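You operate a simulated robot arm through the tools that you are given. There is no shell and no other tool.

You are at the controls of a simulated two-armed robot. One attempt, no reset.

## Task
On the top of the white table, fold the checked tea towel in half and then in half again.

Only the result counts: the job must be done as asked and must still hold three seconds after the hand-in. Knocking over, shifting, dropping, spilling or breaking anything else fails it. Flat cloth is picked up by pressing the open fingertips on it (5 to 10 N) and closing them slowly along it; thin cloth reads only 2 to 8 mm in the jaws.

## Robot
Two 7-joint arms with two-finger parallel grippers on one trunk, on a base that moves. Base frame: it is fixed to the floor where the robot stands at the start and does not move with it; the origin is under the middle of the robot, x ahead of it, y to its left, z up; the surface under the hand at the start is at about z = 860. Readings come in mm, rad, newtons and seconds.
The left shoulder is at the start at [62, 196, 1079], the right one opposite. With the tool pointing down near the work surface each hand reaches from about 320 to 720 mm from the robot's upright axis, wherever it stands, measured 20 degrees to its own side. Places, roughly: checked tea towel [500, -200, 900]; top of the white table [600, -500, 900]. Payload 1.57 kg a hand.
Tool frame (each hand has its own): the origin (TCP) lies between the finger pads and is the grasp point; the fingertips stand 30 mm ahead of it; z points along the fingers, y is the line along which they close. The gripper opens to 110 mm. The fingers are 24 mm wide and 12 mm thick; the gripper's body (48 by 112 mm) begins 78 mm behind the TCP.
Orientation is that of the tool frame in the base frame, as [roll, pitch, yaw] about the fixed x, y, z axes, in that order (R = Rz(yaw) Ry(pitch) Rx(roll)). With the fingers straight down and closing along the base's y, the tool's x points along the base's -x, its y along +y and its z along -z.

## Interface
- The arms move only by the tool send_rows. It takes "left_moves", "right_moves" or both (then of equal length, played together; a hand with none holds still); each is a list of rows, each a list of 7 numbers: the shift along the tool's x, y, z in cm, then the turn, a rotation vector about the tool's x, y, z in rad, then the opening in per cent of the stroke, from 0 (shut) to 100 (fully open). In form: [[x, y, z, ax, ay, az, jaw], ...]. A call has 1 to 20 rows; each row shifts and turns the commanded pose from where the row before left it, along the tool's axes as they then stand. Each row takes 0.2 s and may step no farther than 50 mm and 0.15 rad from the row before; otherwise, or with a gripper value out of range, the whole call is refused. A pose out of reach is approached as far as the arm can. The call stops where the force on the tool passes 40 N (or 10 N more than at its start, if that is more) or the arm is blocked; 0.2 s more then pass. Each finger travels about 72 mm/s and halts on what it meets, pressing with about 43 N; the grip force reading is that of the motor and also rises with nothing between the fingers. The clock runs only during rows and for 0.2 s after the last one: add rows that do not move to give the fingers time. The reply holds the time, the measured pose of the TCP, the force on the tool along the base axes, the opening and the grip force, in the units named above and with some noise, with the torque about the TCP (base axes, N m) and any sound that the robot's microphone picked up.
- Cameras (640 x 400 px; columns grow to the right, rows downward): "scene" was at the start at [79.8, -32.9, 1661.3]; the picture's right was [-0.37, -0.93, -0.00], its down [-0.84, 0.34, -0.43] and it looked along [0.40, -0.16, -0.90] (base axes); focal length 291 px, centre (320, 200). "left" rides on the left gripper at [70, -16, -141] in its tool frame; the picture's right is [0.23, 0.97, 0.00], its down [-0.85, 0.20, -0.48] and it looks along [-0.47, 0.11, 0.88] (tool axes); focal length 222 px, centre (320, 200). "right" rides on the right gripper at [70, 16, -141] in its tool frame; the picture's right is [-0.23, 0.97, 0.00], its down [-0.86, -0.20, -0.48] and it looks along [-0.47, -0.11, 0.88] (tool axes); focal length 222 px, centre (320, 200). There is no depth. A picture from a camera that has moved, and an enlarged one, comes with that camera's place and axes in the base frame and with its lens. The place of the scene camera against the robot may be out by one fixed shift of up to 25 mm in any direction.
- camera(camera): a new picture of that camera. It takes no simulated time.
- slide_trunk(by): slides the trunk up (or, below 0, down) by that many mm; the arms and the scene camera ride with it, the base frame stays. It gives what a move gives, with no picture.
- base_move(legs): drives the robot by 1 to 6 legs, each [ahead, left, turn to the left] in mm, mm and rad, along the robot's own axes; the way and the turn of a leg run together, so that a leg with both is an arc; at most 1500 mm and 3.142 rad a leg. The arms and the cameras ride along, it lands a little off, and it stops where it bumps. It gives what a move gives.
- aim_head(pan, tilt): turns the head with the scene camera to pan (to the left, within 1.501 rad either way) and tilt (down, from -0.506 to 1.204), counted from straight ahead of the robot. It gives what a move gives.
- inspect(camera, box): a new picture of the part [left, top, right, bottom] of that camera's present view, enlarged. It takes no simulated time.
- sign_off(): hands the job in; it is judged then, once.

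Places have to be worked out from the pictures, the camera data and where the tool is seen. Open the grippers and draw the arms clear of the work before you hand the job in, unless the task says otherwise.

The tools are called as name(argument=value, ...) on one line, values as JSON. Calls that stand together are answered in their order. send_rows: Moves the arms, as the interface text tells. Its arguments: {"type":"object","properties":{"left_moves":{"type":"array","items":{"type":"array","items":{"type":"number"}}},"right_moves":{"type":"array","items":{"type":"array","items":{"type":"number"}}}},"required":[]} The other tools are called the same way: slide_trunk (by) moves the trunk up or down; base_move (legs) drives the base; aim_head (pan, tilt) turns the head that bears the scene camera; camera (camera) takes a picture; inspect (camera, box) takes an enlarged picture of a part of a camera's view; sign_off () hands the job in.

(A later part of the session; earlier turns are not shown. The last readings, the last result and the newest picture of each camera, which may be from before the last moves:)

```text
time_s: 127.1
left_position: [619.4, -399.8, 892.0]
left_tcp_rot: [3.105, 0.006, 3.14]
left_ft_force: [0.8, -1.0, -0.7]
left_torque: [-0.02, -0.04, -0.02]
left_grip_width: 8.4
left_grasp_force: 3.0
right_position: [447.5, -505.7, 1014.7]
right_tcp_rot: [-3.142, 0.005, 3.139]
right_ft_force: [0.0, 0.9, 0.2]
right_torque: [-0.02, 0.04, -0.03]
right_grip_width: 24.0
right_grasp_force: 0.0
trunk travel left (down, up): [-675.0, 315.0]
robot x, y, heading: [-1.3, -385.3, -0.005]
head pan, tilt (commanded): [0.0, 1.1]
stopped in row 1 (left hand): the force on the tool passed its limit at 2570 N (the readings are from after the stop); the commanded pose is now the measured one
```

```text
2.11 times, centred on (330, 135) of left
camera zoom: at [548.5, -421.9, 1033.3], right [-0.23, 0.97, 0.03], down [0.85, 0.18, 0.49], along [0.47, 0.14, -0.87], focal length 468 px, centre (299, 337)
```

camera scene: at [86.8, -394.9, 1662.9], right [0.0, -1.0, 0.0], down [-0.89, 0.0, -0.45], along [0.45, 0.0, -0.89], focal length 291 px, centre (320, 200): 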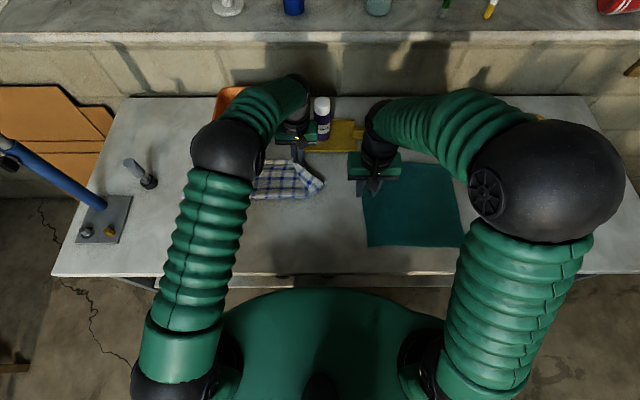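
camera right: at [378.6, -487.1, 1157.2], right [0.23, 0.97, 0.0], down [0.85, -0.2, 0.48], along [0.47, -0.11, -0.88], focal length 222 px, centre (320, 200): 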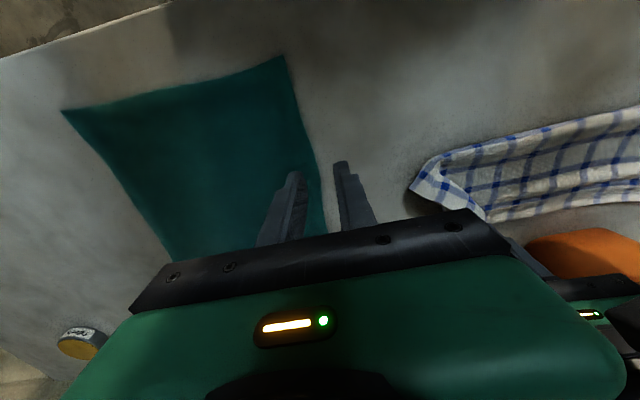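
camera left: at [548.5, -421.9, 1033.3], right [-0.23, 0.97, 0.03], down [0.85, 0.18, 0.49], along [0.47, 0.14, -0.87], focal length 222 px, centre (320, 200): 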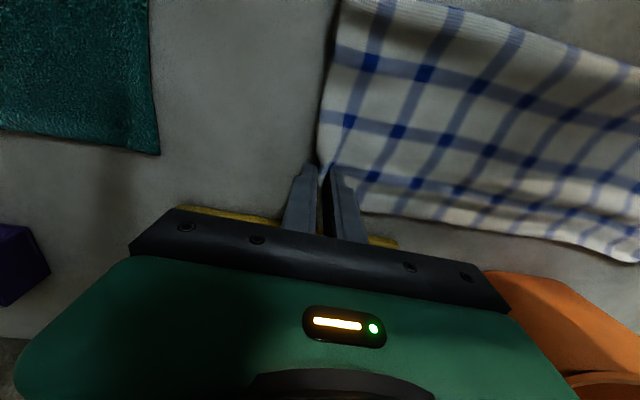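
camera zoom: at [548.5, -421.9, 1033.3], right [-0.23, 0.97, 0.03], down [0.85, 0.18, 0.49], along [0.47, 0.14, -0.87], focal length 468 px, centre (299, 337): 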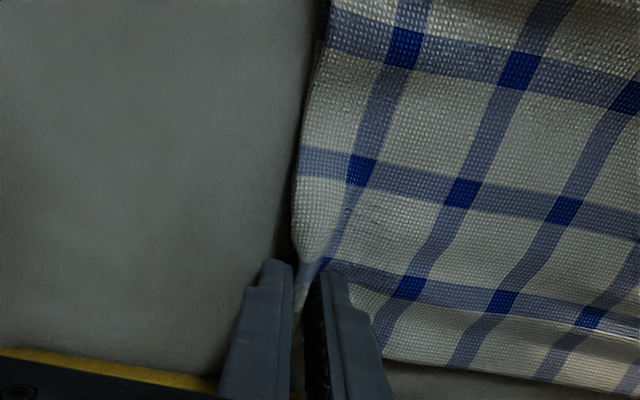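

The stop was a momentary contact spike as the squeezed layers let go; nothing moved. I lift slightly while opening the rest.

send_rows(left_moves=[[0, 0, -0.1, 0, 0, 0, 8], [0, 0, -0.1, 0, 0, 0, 12], [0, 0, -0.1, 0, 0, 0, 16], [0, 0, -0.1, 0, 0, 0, 20], [0, 0, -0.1, 0, 0, 0, 24], [0, 0, -1, 0, 0, 0, 28], [0, 0, -3, 0, 0, 0, 28], [0, 0, -3, 0, 0, 0, 28], [1.7, 0, -1, 0, 0, 0, 28], [1.8, 0, 0, 0, 0, 0, 28], [1.7, 0, 0, 0, 0, 0, 28]])

camera(camera="left")

inspect(camera="left", box=[200, 40, 440, 230])

```text
time_s: 129.5
left_position: [563.9, -403.2, 979.7]
left_tcp_rot: [3.105, 0.012, 3.139]
left_ft_force: [0.4, -0.2, -0.3]
left_torque: [-0.01, -0.06, -0.05]
left_grip_width: 30.9
left_grasp_force: 0.0
right_position: [445.8, -504.4, 1015.8]
right_tcp_rot: [3.139, 0.007, 3.138]
right_ft_force: [0.0, 1.0, -0.1]
right_torque: [0.02, 0.04, -0.01]
right_grip_width: 24.6
right_grasp_force: 0.0
trunk travel left (down, up): [-675.0, 315.0]
robot x, y, heading: [-2.8, -385.1, -0.003]
head pan, tilt (commanded): [0.0, 1.1]
```

```text
taken
camera left: at [492.3, -424.3, 1119.5], right [-0.23, 0.97, 0.03], down [0.85, 0.18, 0.49], along [0.48, 0.14, -0.87], focal length 222 px, centre (320, 200)
```

left: 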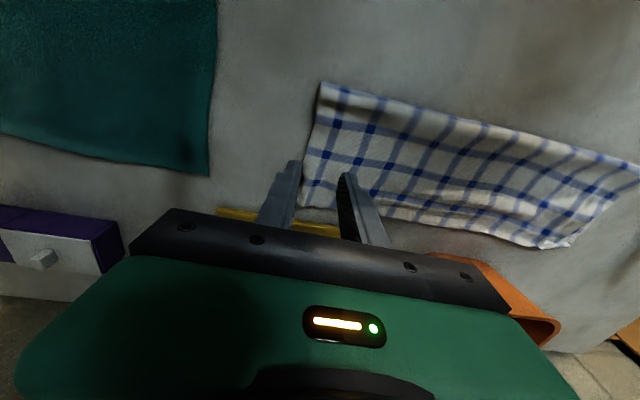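

```text
2.11 times, centred on (320, 135) of left
camera zoom: at [492.3, -424.3, 1119.5], right [-0.23, 0.97, 0.03], down [0.85, 0.18, 0.49], along [0.48, 0.14, -0.87], focal length 468 px, centre (320, 337)
```

zoom: 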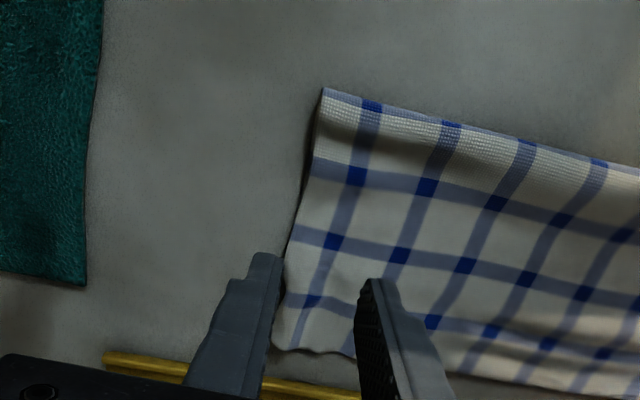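

The right edge now lies straight at y ≈ −412 from x 498 to 642. I go down at its middle (TCP ≈ [568, −399]) with the outer finger just outside the edge.

send_rows(left_moves=[[-0.4, 0.35, 2, 0, 0, 0, 27], [0, 0, 2, 0, 0, 0, 27], [0, 0, 2, 0, 0, 0, 27], [0, 0, 1.2, 0, 0, 0, 27], [0, 0, 0, 0, 0, 0, 27]])

inspect(camera="left", box=[220, 80, 440, 250])

```text
time_s: 130.7
left_position: [569.2, -395.5, 907.1]
left_tcp_rot: [3.106, 0.012, 3.14]
left_ft_force: [0.7, -0.1, 0.1]
left_torque: [0.0, 0.02, -0.01]
left_grip_width: 29.6
left_grasp_force: 0.0
right_position: [447.1, -503.7, 1015.8]
right_tcp_rot: [3.14, 0.005, 3.139]
right_ft_force: [-0.8, -0.2, -0.2]
right_torque: [-0.04, 0.01, -0.02]
right_grip_width: 24.4
right_grasp_force: 0.2
trunk travel left (down, up): [-675.0, 315.0]
robot x, y, heading: [-3.7, -386.8, -0.002]
head pan, tilt (commanded): [0.0, 1.1]
```

```text
2.35 times, centred on (330, 165) of left
camera zoom: at [497.8, -417.7, 1046.8], right [-0.23, 0.97, 0.03], down [0.85, 0.18, 0.49], along [0.47, 0.14, -0.87], focal length 523 px, centre (296, 282)
```

zoom: 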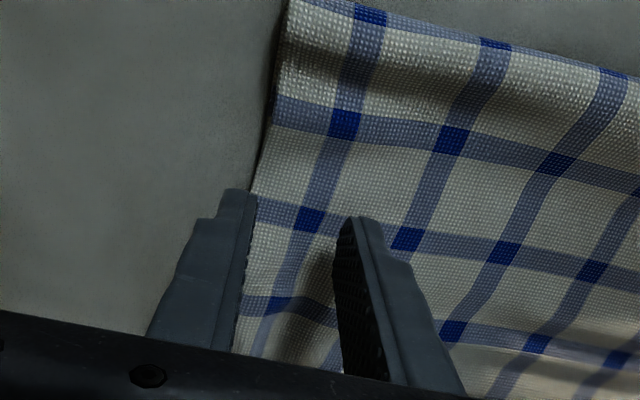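

The edge (y ≈ −413) is still under the outer finger; I shift 6 mm further out and descend close to contact.

send_rows(left_moves=[[0, -0.6, 0.4, 0, 0, 0, 27], [0, 0, 0.4, 0, 0, 0, 27], [0, 0, 0.3, 0, 0, 0, 27], [0, 0, 0.1, 0, 0, 0, 27], [0, 0, 0, 0, 0, 0, 27]])

inspect(camera="left", box=[220, 80, 440, 250])

```text
time_s: 131.9
left_position: [568.4, -401.7, 893.8]
left_tcp_rot: [3.105, 0.009, 3.139]
left_ft_force: [-0.2, -0.4, 0.5]
left_torque: [-0.01, 0.0, 0.03]
left_grip_width: 29.9
left_grasp_force: 0.1
right_position: [446.0, -503.0, 1014.7]
right_tcp_rot: [3.139, 0.006, 3.138]
right_ft_force: [0.5, 0.6, 0.4]
right_torque: [0.02, 0.03, 0.01]
right_grip_width: 24.1
right_grasp_force: 0.0
trunk travel left (down, up): [-675.0, 315.0]
robot x, y, heading: [-0.7, -383.3, -0.001]
head pan, tilt (commanded): [0.0, 1.1]
```

```text
2.35 times, centred on (330, 165) of left
camera zoom: at [497.8, -423.7, 1035.0], right [-0.23, 0.97, 0.03], down [0.85, 0.18, 0.49], along [0.47, 0.14, -0.87], focal length 523 px, centre (296, 282)
```

zoom: 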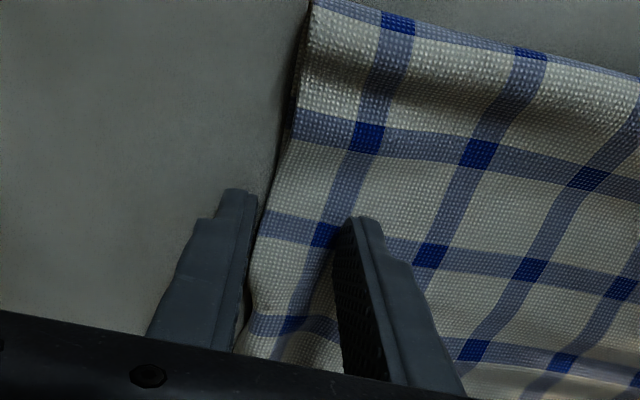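

The cloth edge is now just inside the outer finger. Lowering to contact in fine steps.

send_rows(left_moves=[[0, 0, 0.05, 0, 0, 0, 27], [0, 0, 0.05, 0, 0, 0, 27], [0, 0, 0.05, 0, 0, 0, 27], [0, 0, 0.05, 0, 0, 0, 27], [0, 0, 0, 0, 0, 0, 27]])

```text
time_s: 133.1
left_position: [568.7, -401.5, 893.1]
left_tcp_rot: [3.105, 0.009, 3.14]
left_ft_force: [-0.4, -0.2, -0.3]
left_torque: [-0.01, -0.04, -0.01]
left_grip_width: 29.5
left_grasp_force: 0.1
right_position: [445.4, -505.1, 1016.5]
right_tcp_rot: [3.139, 0.005, 3.138]
right_ft_force: [0.7, -0.2, -0.3]
right_torque: [-0.01, 0.0, 0.04]
right_grip_width: 24.3
right_grasp_force: 0.1
trunk travel left (down, up): [-675.0, 315.0]
robot x, y, heading: [0.4, -386.9, -0.008]
head pan, tilt (commanded): [0.0, 1.1]
```

Not touching yet; 1 mm more.

send_rows(left_moves=[[0, 0, 0.05, 0, 0, 0, 27], [0, 0, 0.05, 0, 0, 0, 27], [0, 0, 0, 0, 0, 0, 27]])

```text
time_s: 133.9
left_position: [567.7, -401.1, 893.1]
left_tcp_rot: [3.104, 0.009, 3.14]
left_ft_force: [0.5, -1.6, 1.2]
left_torque: [0.0, 0.0, 0.04]
left_grip_width: 29.5
left_grasp_force: 0.0
right_position: [446.6, -503.6, 1016.2]
right_tcp_rot: [3.139, 0.006, 3.137]
right_ft_force: [-0.8, -0.2, -0.5]
right_torque: [0.01, 0.02, 0.01]
right_grip_width: 24.0
right_grasp_force: 0.0
trunk travel left (down, up): [-675.0, 315.0]
robot x, y, heading: [1.6, -383.7, -0.006]
head pan, tilt (commanded): [0.0, 1.1]
```

A touch more: 0.8 mm.

send_rows(left_moves=[[0, 0, 0.04, 0, 0, 0, 27], [0, 0, 0.04, 0, 0, 0, 27], [0, 0, 0, 0, 0, 0, 27]])

```text
time_s: 134.7
left_position: [568.3, -400.8, 891.9]
left_tcp_rot: [3.106, 0.008, 3.139]
left_ft_force: [0.2, -0.3, 0.2]
left_torque: [0.02, 0.02, 0.0]
left_grip_width: 29.6
left_grasp_force: 0.0
right_position: [447.7, -504.6, 1016.2]
right_tcp_rot: [3.141, 0.006, 3.138]
right_ft_force: [0.4, 0.1, 0.4]
right_torque: [0.04, -0.04, 0.02]
right_grip_width: 24.1
right_grasp_force: 0.0
trunk travel left (down, up): [-675.0, 315.0]
robot x, y, heading: [-1.3, -386.2, -0.005]
head pan, tilt (commanded): [0.0, 1.1]
```

Still free at 892. Another 0.8 mm.

send_rows(left_moves=[[0, 0, 0.04, 0, 0, 0, 27], [0, 0, 0.04, 0, 0, 0, 27], [0, 0, 0, 0, 0, 0, 27]])

```text
time_s: 135.5
left_position: [568.3, -402.1, 889.8]
left_tcp_rot: [3.106, 0.01, 3.14]
left_ft_force: [0.5, 0.1, 3.4]
left_torque: [-0.05, 0.06, -0.02]
left_grip_width: 29.5
left_grasp_force: 0.0
right_position: [445.5, -504.3, 1015.4]
right_tcp_rot: [3.139, 0.007, 3.138]
right_ft_force: [-0.4, 0.0, 0.5]
right_torque: [-0.03, -0.03, 0.02]
right_grip_width: 24.2
right_grasp_force: 0.1
trunk travel left (down, up): [-675.0, 315.0]
robot x, y, heading: [3.8, -385.5, -0.005]
head pan, tilt (commanded): [0.0, 1.1]
```

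3.4 N mostly on the outer finger (on the table). I add 0.3 mm and take out a little of the tilt so the inner finger holds the layers.

send_rows(left_moves=[[0, 0, 0.02, 0.012, 0, 0, 27], [0, 0, 0.01, 0, 0, 0, 27], [0, 0, 0, 0, 0, 0, 27]])

```text
time_s: 136.3
left_position: [568.1, -401.5, 891.1]
left_tcp_rot: [3.117, 0.012, 3.139]
left_ft_force: [1.3, -0.2, 11.2]
left_torque: [0.18, 0.0, -0.03]
left_grip_width: 29.9
left_grasp_force: 0.2
right_position: [445.2, -504.4, 1016.2]
right_tcp_rot: [3.139, 0.005, 3.139]
right_ft_force: [-0.1, 0.0, -0.4]
right_torque: [0.03, 0.02, -0.02]
right_grip_width: 24.1
right_grasp_force: 0.0
trunk travel left (down, up): [-675.0, 315.0]
robot x, y, heading: [2.4, -386.5, -0.002]
head pan, tilt (commanded): [0.0, 1.1]
```

11 N, now mostly on the inner finger, with the outer one just at the table. Good; I ease 0.2 mm and close slowly.

send_rows(left_moves=[[0, 0, -0.02, -0.005, 0, 0, 26], [0, 0, 0, 0, 0, 0, 24.5], [0, 0, 0, 0, 0, 0, 23], [0, 0, 0, 0, 0, 0, 21.5], [0, 0, 0, 0, 0, 0, 20], [0, 0, 0, 0, 0, 0, 18.5], [0, 0, 0, 0, 0, 0, 17], [0, 0, 0, 0, 0, 0, 15.5], [0, 0, 0, 0, 0, 0, 14], [0, 0, 0, 0, 0, 0, 12.5]])

inspect(camera="left", box=[220, 80, 440, 250])

```text
time_s: 138.5
left_position: [566.8, -400.8, 891.1]
left_tcp_rot: [3.113, 0.01, 3.139]
left_ft_force: [0.8, 0.5, 14.1]
left_torque: [0.13, 0.06, -0.02]
left_grip_width: 14.4
left_grasp_force: 0.0
right_position: [444.9, -505.2, 1015.2]
right_tcp_rot: [3.141, 0.006, 3.139]
right_ft_force: [0.3, -0.3, -0.3]
right_torque: [0.02, 0.0, -0.02]
right_grip_width: 24.2
right_grasp_force: 0.1
trunk travel left (down, up): [-675.0, 315.0]
robot x, y, heading: [1.5, -384.0, -0.008]
head pan, tilt (commanded): [0.0, 1.1]
```

```text
2.35 times, centred on (330, 165) of left
camera zoom: at [496.6, -422.4, 1031.3], right [-0.23, 0.97, 0.03], down [0.85, 0.18, 0.49], along [0.48, 0.13, -0.87], focal length 523 px, centre (296, 282)
```

zoom: 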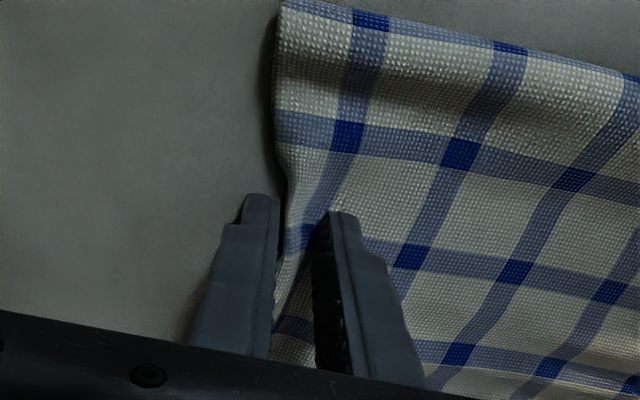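

Edge is being pushed in and bunched between the fingers. I finish closing very slowly.

send_rows(left_moves=[[0, 0, -0.02, 0, 0, 0, 11.5], [0, 0, 0, 0, 0, 0, 10.5], [0, 0, 0, 0, 0, 0, 9.5], [0, 0, 0, 0, 0, 0, 8.5], [0, 0, 0, 0, 0, 0, 7.5], [0, 0, 0, 0, 0, 0, 6.5], [0, 0, 0, 0, 0, 0, 5.5], [0, 0, 0, 0, 0, 0, 4.5], [0, 0, 0, 0, 0, 0, 3.5], [0, 0, 0, 0, 0, 0, 2.5], [0, 0, 0, 0, 0, 0, 1.5], [0, 0, 0, 0, 0, 0, 0], [0, 0, 0, 0, 0, 0, 0], [0, 0, 0, 0, 0, 0, 0]])

inspect(camera="left", box=[220, 80, 440, 250])

```text
time_s: 141.5
left_position: [567.2, -401.4, 892.2]
left_tcp_rot: [3.112, 0.01, 3.14]
left_ft_force: [0.4, -1.1, 11.7]
left_torque: [0.02, 0.05, 0.02]
left_grip_width: 3.3
left_grasp_force: 24.5
right_position: [445.9, -505.3, 1017.6]
right_tcp_rot: [3.141, 0.007, 3.14]
right_ft_force: [0.4, -0.3, -0.2]
right_torque: [-0.02, 0.01, 0.01]
right_grip_width: 24.2
right_grasp_force: 0.1
trunk travel left (down, up): [-675.0, 315.0]
robot x, y, heading: [1.0, -384.4, -0.003]
head pan, tilt (commanded): [0.0, 1.1]
```

```text
2.35 times, centred on (330, 165) of left
camera zoom: at [496.8, -422.8, 1031.5], right [-0.23, 0.97, 0.03], down [0.85, 0.18, 0.49], along [0.48, 0.13, -0.87], focal length 523 px, centre (296, 282)
```

zoom: 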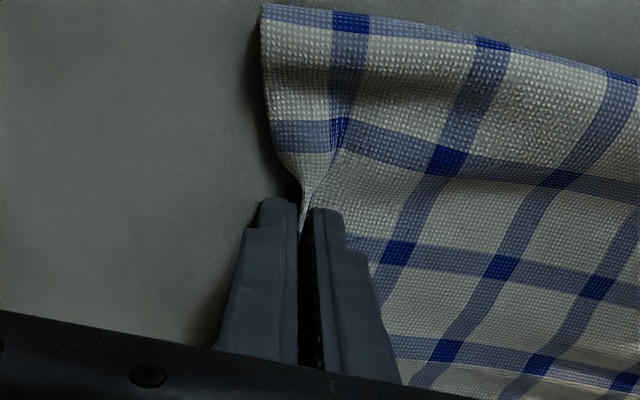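

3.3 mm, similar to the two-layer grip before. I lift 40 mm, moving slightly left, and check with the cameras that both layers come.

send_rows(left_moves=[[0, 0.1, -1, 0, 0, 0, 0], [0, 0.2, -1, 0, 0, 0, 0], [0, 0.3, -1, 0, 0, 0, 0], [0, 0.4, -1, 0, 0, 0, 0], [0, 0, 0, 0, 0, 0, 0]])

camera(camera="left")

inspect(camera="right", box=[370, 100, 560, 230])

inspect(camera="scene", box=[200, 130, 400, 230])

```text
time_s: 142.7
left_position: [568.5, -390.5, 930.8]
left_tcp_rot: [3.111, 0.008, 3.14]
left_ft_force: [-0.2, -0.1, 0.2]
left_torque: [-0.01, 0.01, -0.05]
left_grip_width: 3.6
left_grasp_force: 24.3
right_position: [446.0, -504.2, 1016.0]
right_tcp_rot: [3.139, 0.006, 3.138]
right_ft_force: [-0.1, 0.2, -0.4]
right_torque: [0.01, 0.02, 0.01]
right_grip_width: 24.0
right_grasp_force: 0.0
trunk travel left (down, up): [-675.0, 315.0]
robot x, y, heading: [-0.4, -384.7, 0.003]
head pan, tilt (commanded): [0.0, 1.1]
```

```text
taken
camera left: at [497.1, -413.4, 1071.6], right [-0.23, 0.97, 0.03], down [0.85, 0.18, 0.49], along [0.47, 0.13, -0.87], focal length 222 px, centre (320, 200)
```

left: 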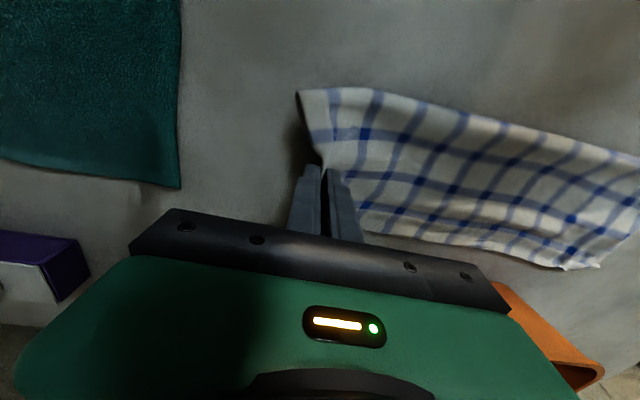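

```text
3.08 times, centred on (465, 165) of right
camera zoom: at [376.7, -487.4, 1157.8], right [0.23, 0.97, 0.0], down [0.85, -0.2, 0.48], along [0.47, -0.11, -0.88], focal length 684 px, centre (-126, 308)
```

zoom: 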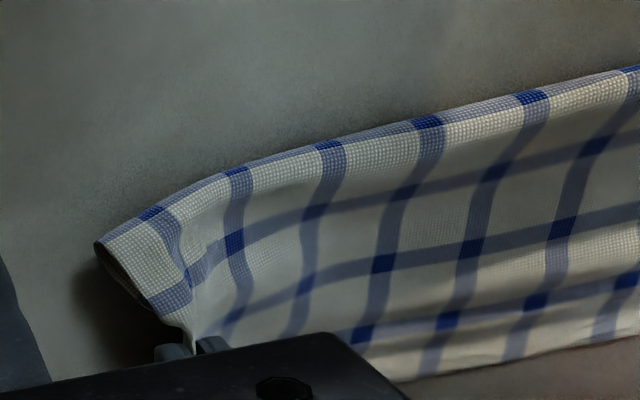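

```text
3.20 times, centred on (300, 180) of scene
camera zoom: at [86.3, -395.3, 1662.9], right [0.0, -1.0, 0.0], down [-0.89, 0.0, -0.45], along [0.45, 0.0, -0.89], focal length 932 px, centre (384, 264)
```

zoom: 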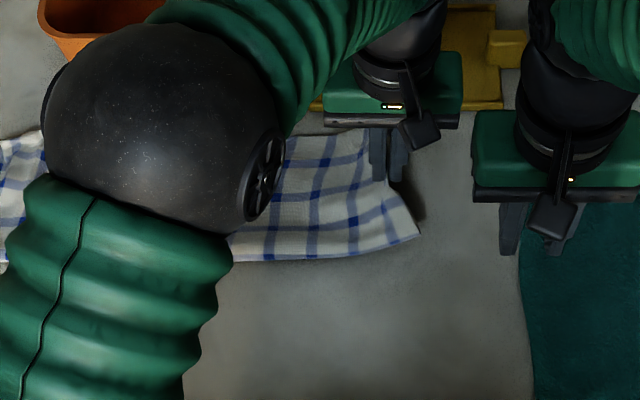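

Both layers are up with nothing left behind. I now carry the edge along a wide arc over the fold line (y ≈ −193), first to just past the top.

send_rows(left_moves=[[0, 0.15, -1.91, 0, 0, 0, 0], [0, 0.86, -1.64, 0, 0, 0, 0], [0, 1.05, -1.56, 0, 0, 0, 0], [0, 1.25, -1.46, 0, 0, 0, 0], [0, 1.43, -1.34, 0, 0, 0, 0], [0, 1.59, -1.21, 0, 0, 0, 0], [0, 1.74, -1.07, 0, 0, 0, 0], [0, 1.86, -0.92, 0, 0, 0, 0], [0, 1.98, -0.75, 0, 0, 0, 0], [0, 2.06, -0.58, 0, 0, 0, 0], [0, 2.12, -0.4, 0, 0, 0, 0], [0, 2.16, -0.22, 0, 0, 0, 0], [0, 2.18, -0.03, 0, 0, 0, 0], [0, 2.17, 0.15, 0, 0, 0, 0]])

camera(camera="scene")

camera(camera="left")

camera(camera="right")

```text
time_s: 145.7
left_position: [566.9, -167.7, 1066.2]
left_tcp_rot: [3.115, 0.009, 3.14]
left_ft_force: [0.8, -0.3, 0.4]
left_torque: [0.01, -0.02, 0.01]
left_grip_width: 3.4
left_grasp_force: 24.6
right_position: [447.1, -503.2, 1015.1]
right_tcp_rot: [3.141, 0.005, 3.138]
right_ft_force: [0.0, 0.2, 0.4]
right_torque: [0.01, 0.01, 0.01]
right_grip_width: 23.9
right_grasp_force: 0.0
trunk travel left (down, up): [-675.0, 315.0]
robot x, y, heading: [0.1, -388.4, -0.007]
head pan, tilt (commanded): [0.0, 1.1]
```

```text
taken
camera scene: at [86.4, -392.8, 1662.9], right [0.0, -1.0, 0.0], down [-0.89, 0.0, -0.45], along [0.45, 0.0, -0.89], focal length 291 px, centre (320, 200)
```

scene: 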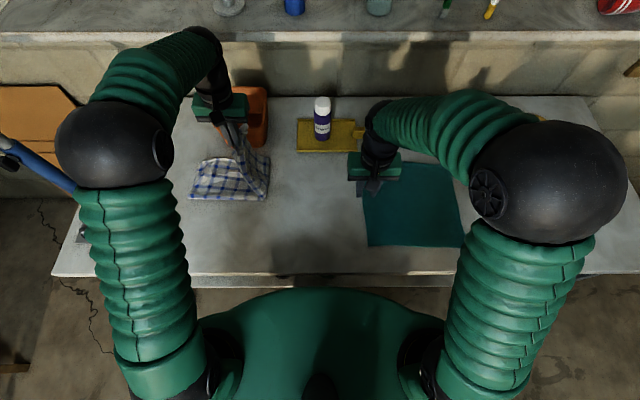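

```text
taken
camera left: at [496.6, -189.6, 1206.5], right [-0.23, 0.97, 0.02], down [0.85, 0.18, 0.49], along [0.47, 0.13, -0.87], focal length 222 px, centre (320, 200)
```

left: 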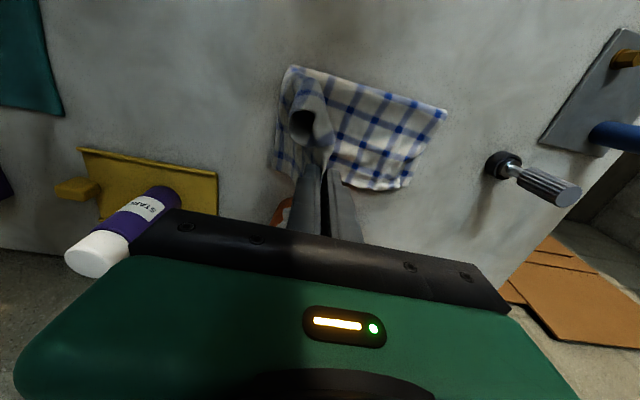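

```text
taken
camera right: at [376.9, -485.6, 1157.9], right [0.23, 0.97, 0.0], down [0.85, -0.2, 0.48], along [0.47, -0.11, -0.88], focal length 222 px, centre (320, 200)
```

right: 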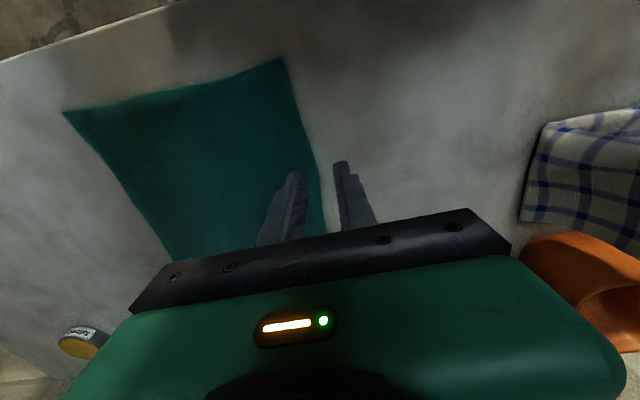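

Hanging from one point the panel drapes like a curtain, so the corners would tuck under. I take it back along the same arc and lay the right half down flat again, then will use both hands (left on the near corner leading, right on the far corner).

send_rows(left_moves=[[0, -2.17, -0.15, 0, 0, 0, 0], [0, -2.18, 0.03, 0, 0, 0, 0], [0, -2.16, 0.22, 0, 0, 0, 0], [0, -2.12, 0.4, 0, 0, 0, 0], [0, -2.06, 0.58, 0, 0, 0, 0], [0, -1.98, 0.75, 0, 0, 0, 0], [0, -1.86, 0.92, 0, 0, 0, 0], [0, -1.74, 1.07, 0, 0, 0, 0], [0, -1.59, 1.21, 0, 0, 0, 0], [0, -1.43, 1.34, 0, 0, 0, 0], [0, -1.25, 1.46, 0, 0, 0, 0], [0, -1.05, 1.56, 0, 0, 0, 0], [0, -0.86, 1.64, 0, 0, 0, 0], [0, -0.4, 1.3, 0, 0, 0, 0]])

camera(camera="left")

camera(camera="right")

camera(camera="scene")

```text
time_s: 148.7
left_position: [568.3, -393.9, 936.9]
left_tcp_rot: [3.113, 0.007, 3.14]
left_ft_force: [0.5, 0.9, 0.1]
left_torque: [0.01, -0.01, -0.04]
left_grip_width: 3.6
left_grasp_force: 24.2
right_position: [446.7, -504.0, 1016.0]
right_tcp_rot: [3.141, 0.006, 3.137]
right_ft_force: [-0.5, 1.2, 0.1]
right_torque: [0.01, -0.02, -0.02]
right_grip_width: 24.1
right_grasp_force: 0.1
trunk travel left (down, up): [-675.0, 315.0]
robot x, y, heading: [1.0, -383.2, -0.003]
head pan, tilt (commanded): [0.0, 1.1]
```

```text
taken
camera left: at [497.0, -416.6, 1076.6], right [-0.23, 0.97, 0.03], down [0.85, 0.18, 0.49], along [0.47, 0.13, -0.87], focal length 222 px, centre (320, 200)
```

left: 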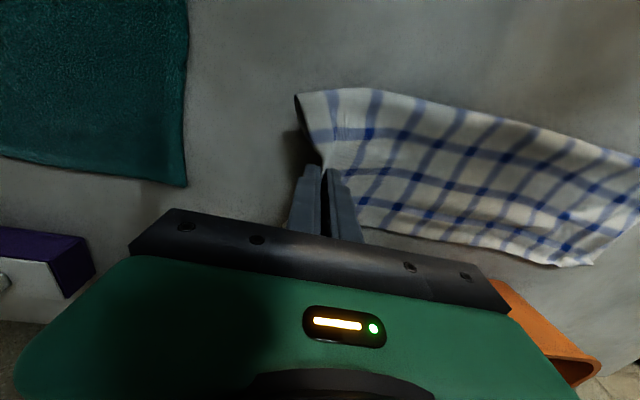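

```text
taken
camera right: at [377.1, -487.5, 1157.7], right [0.23, 0.97, 0.0], down [0.85, -0.2, 0.48], along [0.47, -0.11, -0.88], focal length 222 px, centre (320, 200)
```

right: 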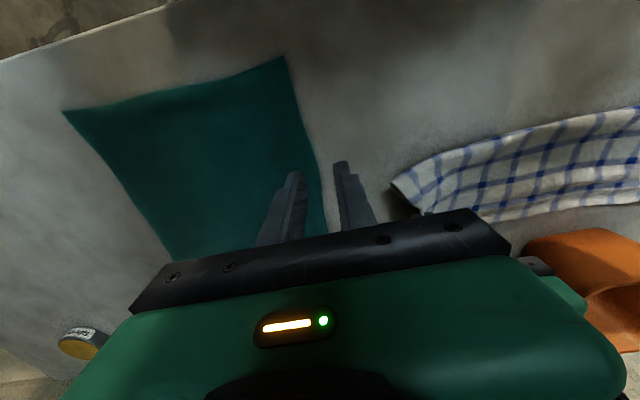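

```text
taken
camera scene: at [86.9, -395.5, 1662.9], right [0.0, -1.0, 0.0], down [-0.89, 0.0, -0.45], along [0.45, 0.0, -0.89], focal length 291 px, centre (320, 200)
```

scene: 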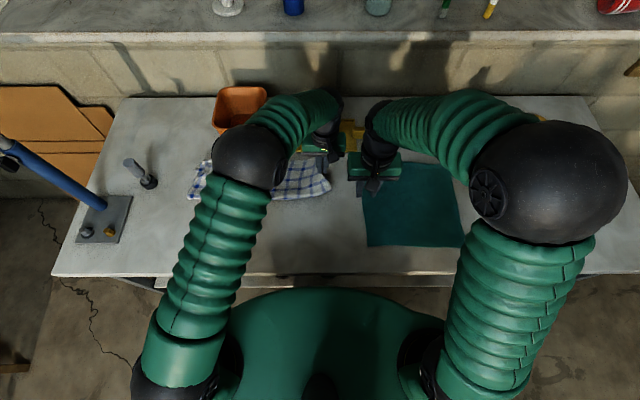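

It lies back cleanly. I lower the edge to the table where it was, open while lifting slightly, and go on to the near-right corner.

send_rows(left_moves=[[0, -0.3, 1.5, 0, 0, 0, 0], [0, -0.3, 1.5, 0, 0, 0, 0], [0, -0.15, 1.2, 0, 0, 0, 0], [0, 0, 0.1, 0, 0, 0, 0], [0, 0, 0, 0, 0, 0, 2], [0, 0, -0.1, 0, 0, 0, 6], [0, 0, -0.05, 0, 0, 0, 10], [0, 0, -0.05, 0, 0, 0, 14], [0, 0, -0.05, 0, 0, 0, 18], [0, 0, -0.05, 0, 0, 0, 22], [0, 0, -0.05, 0, 0, 0, 27], [0, 0, -2, 0, 0, 0, 27], [0, 0, -3, 0, 0, 0, 27], [0, 0, -3, 0, 0, 0, 27], [2.5, 0, 0, 0, 0, 0, 27], [2.5, 0, 0, 0, 0, 0, 27]])

camera(camera="left")

inspect(camera="right", box=[360, 100, 640, 240])

```text
time_s: 152.1
left_position: [516.2, -402.1, 977.5]
left_tcp_rot: [3.113, 0.011, 3.139]
left_ft_force: [-0.5, -0.6, 0.8]
left_torque: [0.01, 0.0, -0.02]
left_grip_width: 29.7
left_grasp_force: 0.1
right_position: [446.4, -503.6, 1016.2]
right_tcp_rot: [3.14, 0.005, 3.138]
right_ft_force: [-0.9, 0.3, -0.2]
right_torque: [-0.03, -0.01, 0.01]
right_grip_width: 24.2
right_grasp_force: 0.1
trunk travel left (down, up): [-675.0, 315.0]
robot x, y, heading: [-1.9, -387.4, -0.005]
head pan, tilt (commanded): [0.0, 1.1]
```

```text
taken
camera left: at [445.8, -424.3, 1117.2], right [-0.23, 0.97, 0.03], down [0.85, 0.18, 0.49], along [0.48, 0.13, -0.87], focal length 222 px, centre (320, 200)
```

left: 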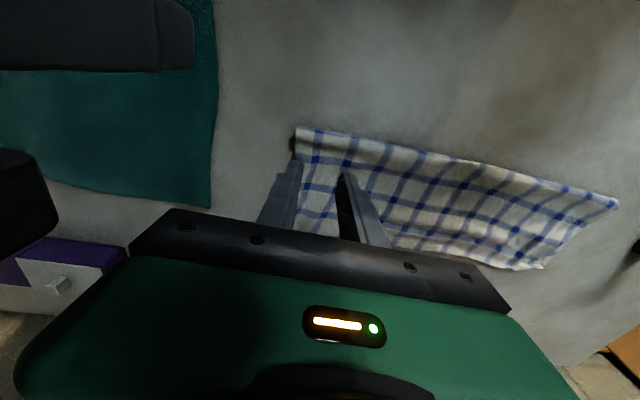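

```text
2.29 times, centred on (500, 170) of right
camera zoom: at [375.8, -487.4, 1158.2], right [0.23, 0.97, 0.0], down [0.85, -0.2, 0.48], along [0.47, -0.11, -0.88], focal length 508 px, centre (-91, 269)
```

zoom: 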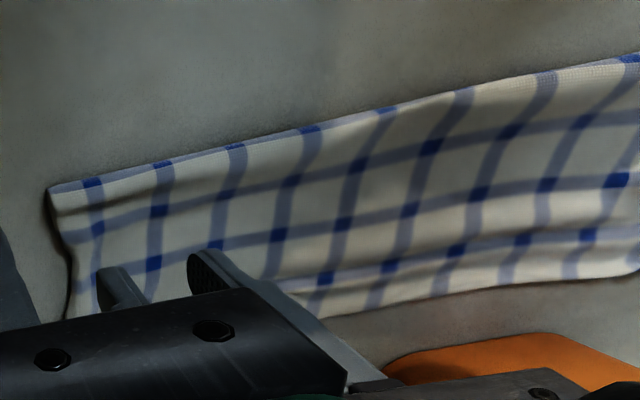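

The towel is flat again but has slid ~17 mm to the right: corners near-right [500, −429], near-left [501, 13], far-left [630, 1]; fold line will be y ≈ −210. I bring the left hand over the near-right corner with the outer finger just outside the edge.

send_rows(left_moves=[[0, -1.4, 2, 0, 0, 0, 27], [0, 0, 2, 0, 0, 0, 27], [0, 0, 2, 0, 0, 0, 27], [0, 0, 1.0, 0, 0, 0, 27], [0, 0, 0, 0, 0, 0, 27]])

inspect(camera="left", box=[220, 80, 440, 250])

```text
time_s: 152.8
left_position: [519.3, -412.8, 937.0]
left_tcp_rot: [3.109, 0.015, 3.138]
left_ft_force: [-0.9, 1.6, 0.7]
left_torque: [-0.18, -0.01, -0.09]
left_grip_width: 29.7
left_grasp_force: 0.1
right_position: [444.2, -508.6, 1015.4]
right_tcp_rot: [-3.139, 0.001, 3.134]
right_ft_force: [0.5, -0.2, -0.3]
right_torque: [0.05, -0.01, 0.01]
right_grip_width: 24.1
right_grasp_force: 0.1
trunk travel left (down, up): [-675.0, 315.0]
robot x, y, heading: [-2.3, -385.6, -0.001]
head pan, tilt (commanded): [0.0, 1.1]
stopped in row 3 (left hand): the force on the tool passed its limit at 44 N (the readings are from after the stop); the commanded pose is now the measured one
```

```text
2.35 times, centred on (330, 165) of left
camera zoom: at [447.3, -434.7, 1075.9], right [-0.22, 0.97, 0.03], down [0.85, 0.18, 0.5], along [0.48, 0.14, -0.87], focal length 523 px, centre (296, 282)
```

zoom: 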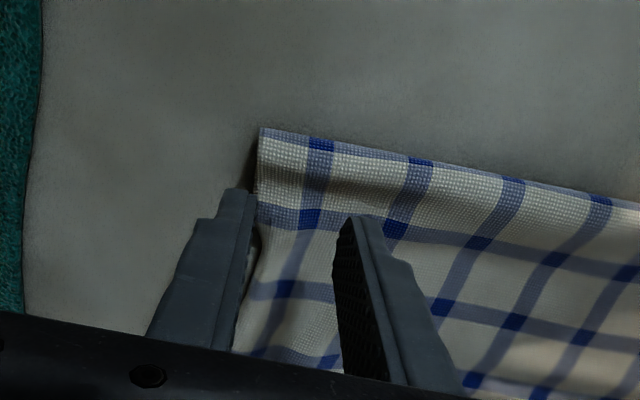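

The left hand's camera brushed the right gripper. I move the right hand well away to the right and back first.

send_rows(right_moves=[[0, -3, 0, 0, 0, 0, 24], [0, -3, 0, 0, 0, 0, 24], [0, -3, 0, 0, 0, 0, 24], [0, -3, 0, 0, 0, 0, 24], [1, -2, 0, 0, 0, 0, 24]])

inspect(camera="left", box=[220, 80, 440, 250])

```text
time_s: 154.0
left_position: [518.6, -413.8, 935.9]
left_tcp_rot: [3.107, 0.014, 3.137]
left_ft_force: [0.3, -0.2, -0.8]
left_torque: [0.04, -0.01, 0.01]
left_grip_width: 29.6
left_grasp_force: 0.0
right_position: [432.0, -649.7, 1015.8]
right_tcp_rot: [-3.135, 0.004, 3.136]
right_ft_force: [0.8, -0.4, 1.2]
right_torque: [-0.03, 0.01, 0.04]
right_grip_width: 26.3
right_grasp_force: 0.1
trunk travel left (down, up): [-675.0, 315.0]
robot x, y, heading: [-0.8, -385.1, -0.003]
head pan, tilt (commanded): [0.0, 1.1]
```

```text
2.35 times, centred on (330, 165) of left
camera zoom: at [446.9, -435.5, 1075.8], right [-0.22, 0.97, 0.03], down [0.85, 0.18, 0.5], along [0.48, 0.14, -0.87], focal length 523 px, centre (296, 282)
```

zoom: 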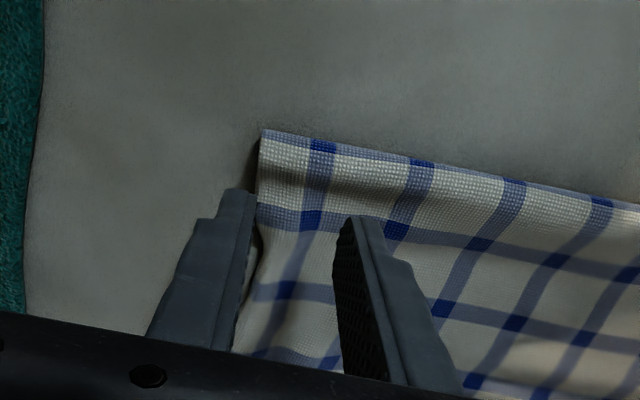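

Edge at the near-right corner lies at y ≈ −428. I shift 3 mm outward and 4 mm toward the robot and go down close to contact.

send_rows(left_moves=[[0.4, -0.3, 1.5, 0, 0, 0, 27], [0, 0, 1.5, 0, 0, 0, 27], [0, 0, 0.7, 0, 0, 0, 27], [0, 0, 0.4, 0, 0, 0, 27], [0, 0, 0, 0, 0, 0, 27]])

inspect(camera="left", box=[220, 80, 440, 250])

```text
time_s: 155.2
left_position: [515.3, -414.8, 894.8]
left_tcp_rot: [3.108, 0.015, 3.138]
left_ft_force: [-0.2, 0.8, -0.3]
left_torque: [0.04, 0.01, -0.01]
left_grip_width: 30.0
left_grasp_force: 0.1
right_position: [431.7, -648.0, 1016.0]
right_tcp_rot: [-3.138, 0.001, 3.134]
right_ft_force: [-0.2, 0.8, 0.1]
right_torque: [-0.03, 0.0, -0.01]
right_grip_width: 26.4
right_grasp_force: 0.1
trunk travel left (down, up): [-675.0, 315.0]
robot x, y, heading: [-1.9, -386.8, -0.001]
head pan, tilt (commanded): [0.0, 1.1]
```

```text
2.35 times, centred on (330, 165) of left
camera zoom: at [443.9, -436.9, 1034.5], right [-0.22, 0.97, 0.03], down [0.85, 0.18, 0.5], along [0.48, 0.14, -0.87], focal length 523 px, centre (296, 282)
```

zoom: 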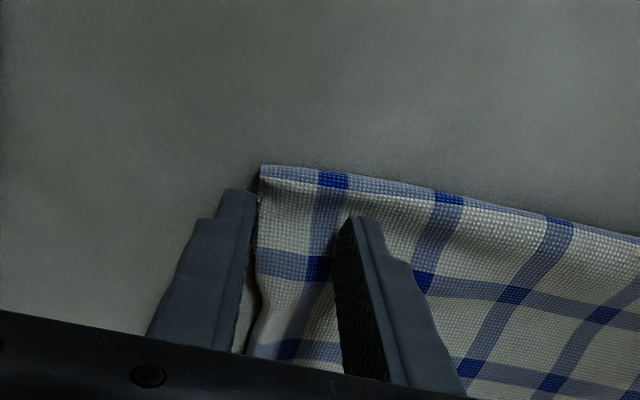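

The outer finger stands right beside the corner's edge. Lowering to contact.

send_rows(left_moves=[[0, -0.1, 0.05, 0, 0, 0, 27], [0, 0, 0.05, 0, 0, 0, 27], [0, 0, 0.05, 0, 0, 0, 27], [0, 0, 0.05, 0, 0, 0, 27], [0, 0, 0.05, 0, 0, 0, 27], [0, 0, 0, 0, 0, 0, 27]])

```text
time_s: 156.6
left_position: [515.2, -415.9, 891.7]
left_tcp_rot: [3.108, 0.014, 3.138]
left_ft_force: [-0.1, -0.2, 0.3]
left_torque: [-0.01, 0.01, 0.0]
left_grip_width: 29.8
left_grasp_force: 0.1
right_position: [433.0, -649.1, 1016.2]
right_tcp_rot: [-3.139, 0.002, 3.134]
right_ft_force: [0.4, 0.0, -0.2]
right_torque: [-0.04, 0.02, -0.02]
right_grip_width: 26.3
right_grasp_force: 0.0
trunk travel left (down, up): [-675.0, 315.0]
robot x, y, heading: [-3.3, -381.2, -0.002]
head pan, tilt (commanded): [0.0, 1.1]
```

Another millimetre.

send_rows(left_moves=[[0, 0, 0.05, 0, 0, 0, 27], [0, 0, 0.05, 0, 0, 0, 27], [0, 0, 0, 0, 0, 0, 27]])

```text
time_s: 157.4
left_position: [515.1, -415.1, 892.6]
left_tcp_rot: [3.109, 0.014, 3.138]
left_ft_force: [0.8, 0.0, 6.3]
left_torque: [-0.09, 0.03, 0.02]
left_grip_width: 29.8
left_grasp_force: 0.1
right_position: [432.0, -650.2, 1015.6]
right_tcp_rot: [-3.138, 0.002, 3.136]
right_ft_force: [0.2, 0.4, 1.0]
right_torque: [-0.04, 0.0, -0.03]
right_grip_width: 26.5
right_grasp_force: 0.1
trunk travel left (down, up): [-675.0, 315.0]
robot x, y, heading: [-1.0, -385.2, -0.006]
head pan, tilt (commanded): [0.0, 1.1]
```

6.3 N on the outer finger (table). I reduce the tilt a bit so the inner finger also presses, then close slowly.

send_rows(left_moves=[[0, 0, 0, 0.011, 0, 0, 27], [0, 0, 0, 0, 0, 0, 27]])

```text
time_s: 158.0
left_position: [515.0, -415.7, 892.0]
left_tcp_rot: [3.119, 0.014, 3.139]
left_ft_force: [0.7, 0.7, 8.4]
left_torque: [-0.07, 0.03, 0.04]
left_grip_width: 29.8
left_grasp_force: 0.1
right_position: [432.6, -649.0, 1015.9]
right_tcp_rot: [-3.138, 0.003, 3.137]
right_ft_force: [0.4, 0.0, -0.6]
right_torque: [-0.01, 0.01, 0.04]
right_grip_width: 26.4
right_grasp_force: 0.1
trunk travel left (down, up): [-675.0, 315.0]
robot x, y, heading: [-3.6, -389.5, -0.004]
head pan, tilt (commanded): [0.0, 1.1]
```

8.4 N, still more on the outer side, which is right for pushing both edges. Closing slowly.

send_rows(left_moves=[[0, 0, 0, 0.005, 0, 0, 26], [0, 0, 0, 0, 0, 0, 24.5], [0, 0, 0, 0, 0, 0, 23], [0, 0, 0, 0, 0, 0, 21.5], [0, 0, 0, 0, 0, 0, 20], [0, 0, 0, 0, 0, 0, 18.5], [0, 0, 0, 0, 0, 0, 17], [0, 0, 0, 0, 0, 0, 15.5], [0, 0, 0, 0, 0, 0, 14], [0, 0, 0, 0, 0, 0, 12.5]])

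inspect(camera="left", box=[220, 80, 440, 250])

```text
time_s: 160.2
left_position: [514.9, -416.1, 891.3]
left_tcp_rot: [3.124, 0.013, 3.137]
left_ft_force: [0.5, -0.3, 7.6]
left_torque: [0.09, 0.04, -0.03]
left_grip_width: 13.9
left_grasp_force: 0.1
right_position: [431.7, -649.4, 1015.2]
right_tcp_rot: [-3.138, 0.004, 3.133]
right_ft_force: [-0.1, 0.1, 0.0]
right_torque: [0.02, -0.01, 0.01]
right_grip_width: 26.6
right_grasp_force: 0.0
trunk travel left (down, up): [-675.0, 315.0]
robot x, y, heading: [-0.3, -382.5, -0.002]
head pan, tilt (commanded): [0.0, 1.1]
```

```text
2.35 times, centred on (330, 165) of left
camera zoom: at [443.5, -435.4, 1031.5], right [-0.22, 0.97, 0.01], down [0.85, 0.19, 0.49], along [0.48, 0.12, -0.87], focal length 523 px, centre (296, 282)
```

zoom: 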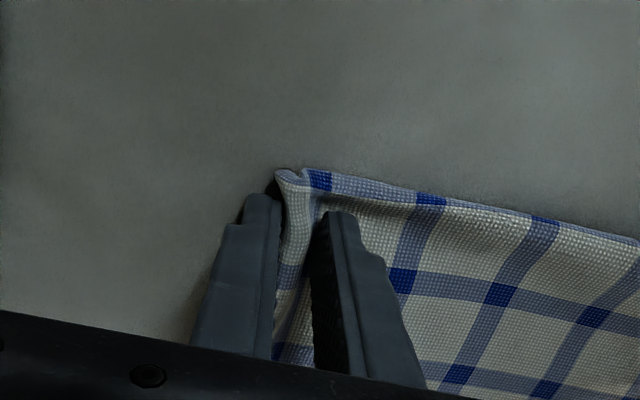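

Both layers of the fold corner are bunching between the fingers. I finish closing slowly.

send_rows(left_moves=[[0, 0, -0.01, 0, 0, 0, 11.5], [0, 0, 0, 0, 0, 0, 10.5], [0, 0, 0, 0, 0, 0, 9.5], [0, 0, 0, 0, 0, 0, 8.5], [0, 0, 0, 0, 0, 0, 7.5], [0, 0, 0, 0, 0, 0, 6.5], [0, 0, 0, 0, 0, 0, 5.5], [0, 0, 0, 0, 0, 0, 4.5], [0, 0, 0, 0, 0, 0, 3.5], [0, 0, 0, 0, 0, 0, 2.5], [0, 0, 0, 0, 0, 0, 1.5], [0, 0, 0, 0, 0, 0, 0], [0, 0, 0, 0, 0, 0, 0], [0, 0, 0, 0, 0, 0, 0]])

inspect(camera="left", box=[220, 80, 440, 250])

```text
time_s: 163.2
left_position: [515.6, -415.5, 892.0]
left_tcp_rot: [3.124, 0.014, 3.14]
left_ft_force: [1.8, 0.1, 7.5]
left_torque: [-0.01, 0.04, -0.04]
left_grip_width: 3.3
left_grasp_force: 24.5
right_position: [432.3, -649.0, 1016.5]
right_tcp_rot: [-3.139, 0.002, 3.135]
right_ft_force: [0.4, 0.1, 0.2]
right_torque: [0.0, -0.01, 0.0]
right_grip_width: 26.6
right_grasp_force: 0.1
trunk travel left (down, up): [-675.0, 315.0]
robot x, y, heading: [3.8, -381.3, -0.007]
head pan, tilt (commanded): [0.0, 1.1]
```

```text
2.35 times, centred on (330, 165) of left
camera zoom: at [443.7, -435.4, 1031.6], right [-0.22, 0.97, 0.01], down [0.85, 0.19, 0.49], along [0.48, 0.12, -0.87], focal length 523 px, centre (296, 282)
```

zoom: 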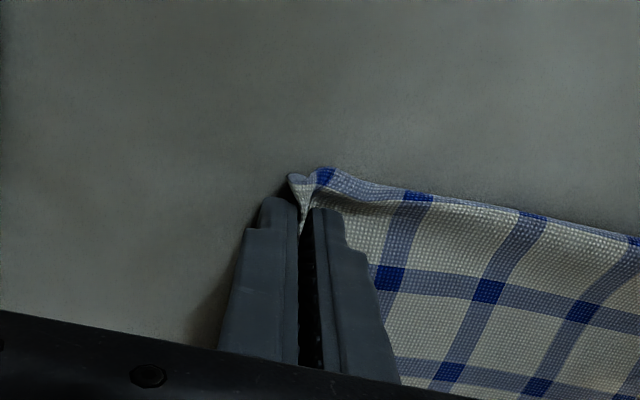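

3.3 mm held. I lift it 42 mm and carry it 60 mm left and a bit outward, then look where the far-right corner is for the right hand.

send_rows(left_moves=[[0, 0.1, -1, 0, 0, 0, 0], [0, 0.3, -1, 0, 0, 0, 0], [-0.3, 1.1, -1, 0, 0, 0, 0], [-0.4, 1.5, -0.6, 0, 0, 0, 0], [-0.4, 1.5, -0.4, 0, 0, 0, 0], [-0.4, 1.5, -0.2, 0, 0, 0, 0], [0, 0, 0, 0, 0, 0, 0]])

camera(camera="left")

camera(camera="right")

camera(camera="scene")

```text
time_s: 164.8
left_position: [529.0, -354.9, 934.5]
left_tcp_rot: [3.125, 0.016, 3.139]
left_ft_force: [0.3, 0.0, -0.6]
left_torque: [-0.01, -0.02, 0.01]
left_grip_width: 3.0
left_grasp_force: 24.7
right_position: [433.1, -648.8, 1016.3]
right_tcp_rot: [-3.137, 0.003, 3.135]
right_ft_force: [-0.1, -0.9, 0.1]
right_torque: [-0.03, 0.02, -0.02]
right_grip_width: 26.3
right_grasp_force: 0.1
trunk travel left (down, up): [-675.0, 315.0]
robot x, y, heading: [-1.2, -386.5, -0.004]
head pan, tilt (commanded): [0.0, 1.1]
```

```text
taken
camera left: at [459.0, -375.8, 1075.1], right [-0.22, 0.97, 0.01], down [0.85, 0.19, 0.49], along [0.48, 0.12, -0.87], focal length 222 px, centre (320, 200)
```

left: 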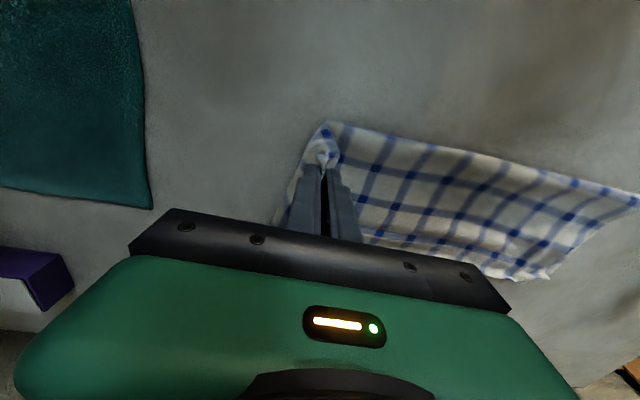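

```text
taken
camera right: at [363.7, -630.8, 1157.6], right [0.23, 0.97, 0.0], down [0.85, -0.2, 0.48], along [0.47, -0.12, -0.88], focal length 222 px, centre (320, 200)
```

right: 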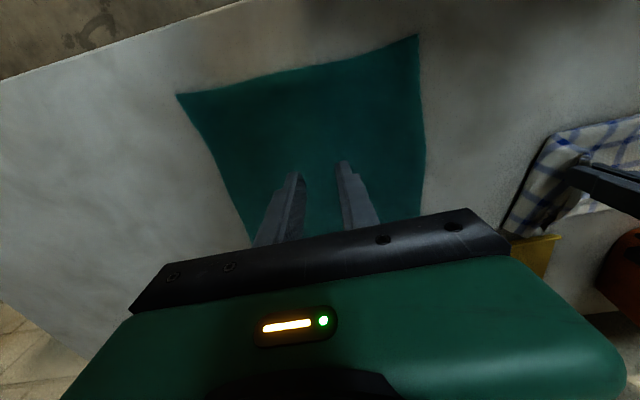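

```text
taken
camera scene: at [86.3, -395.9, 1662.9], right [0.0, -1.0, 0.0], down [-0.89, 0.0, -0.45], along [0.45, 0.0, -0.89], focal length 291 px, centre (320, 200)
```

scene: 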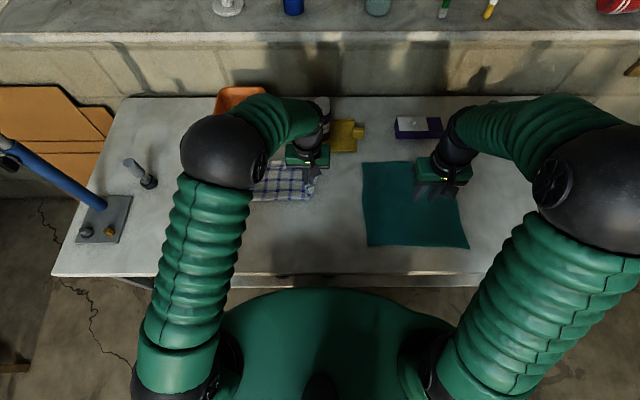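

The near corner is up. I rotate the right gripper 90° (camera outward) and bring it to the right of the far-right corner at height to see it.

send_rows(right_moves=[[0, 0, 0, 0, 0, -0.15, 30], [0, 0, 0, 0, 0, -0.15, 36], [0, 0, 0, 0, 0, -0.15, 42], [0, 0, 0, 0, 0, -0.15, 46], [0, 0, 0, 0, 0, -0.15, 46], [0, 0, 0, 0, 0, -0.15, 46], [0, 0, 0, 0, 0, -0.15, 46], [0, 0, 0, 0, 0, -0.15, 46], [0, 0, 0, 0, 0, -0.15, 46], [0, 0, 0, 0, 0, -0.15, 46], [0, 0, 0, 0, 0, -0.0708, 46], [-2.2, -2.95, 0, 0, 0, 0, 46], [-2.2, -2.95, 0, 0, 0, 0, 46], [-2.2, -2.95, 0, 0, 0, 0, 46], [-2.2, -2.95, 0, 0, 0, 0, 46], [-2.2, -2.95, 0, 0, 0, 0, 46], [-2.2, -2.95, 0, 0, 0, 0, 46]])

camera(camera="right")

camera(camera="scene")

```text
time_s: 168.4
left_position: [531.3, -355.3, 934.0]
left_tcp_rot: [3.127, 0.014, 3.137]
left_ft_force: [-0.3, 0.3, 0.6]
left_torque: [0.01, 0.0, 0.0]
left_grip_width: 3.2
left_grasp_force: 24.6
right_position: [613.9, -515.8, 1015.5]
right_tcp_rot: [-3.138, -0.006, -1.58]
right_ft_force: [-0.4, -0.2, -0.2]
right_torque: [-0.03, 0.03, 0.01]
right_grip_width: 50.7
right_grasp_force: 0.0
trunk travel left (down, up): [-675.0, 315.0]
robot x, y, heading: [-0.5, -388.6, -0.004]
head pan, tilt (commanded): [0.0, 1.1]
```

```text
taken
camera right: at [596.6, -584.4, 1158.5], right [-0.97, 0.24, 0.0], down [0.21, 0.86, 0.47], along [0.11, 0.46, -0.88], focal length 222 px, centre (320, 200)
```

right: 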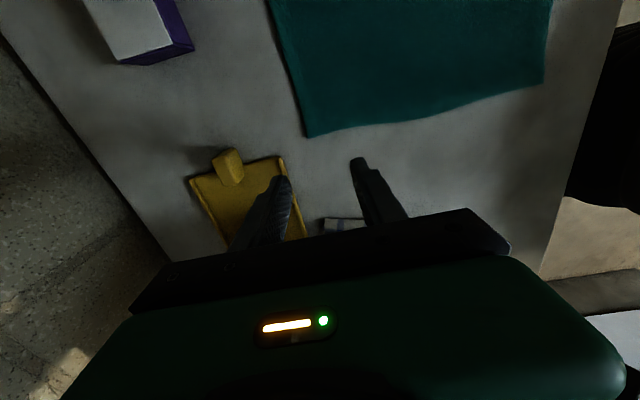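

```text
taken
camera scene: at [89.1, -394.0, 1662.8], right [0.0, -1.0, 0.0], down [-0.89, 0.0, -0.45], along [0.45, 0.0, -0.89], focal length 291 px, centre (320, 200)
```

scene: 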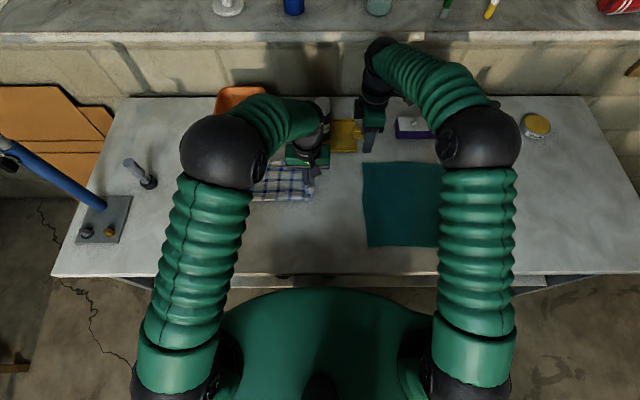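

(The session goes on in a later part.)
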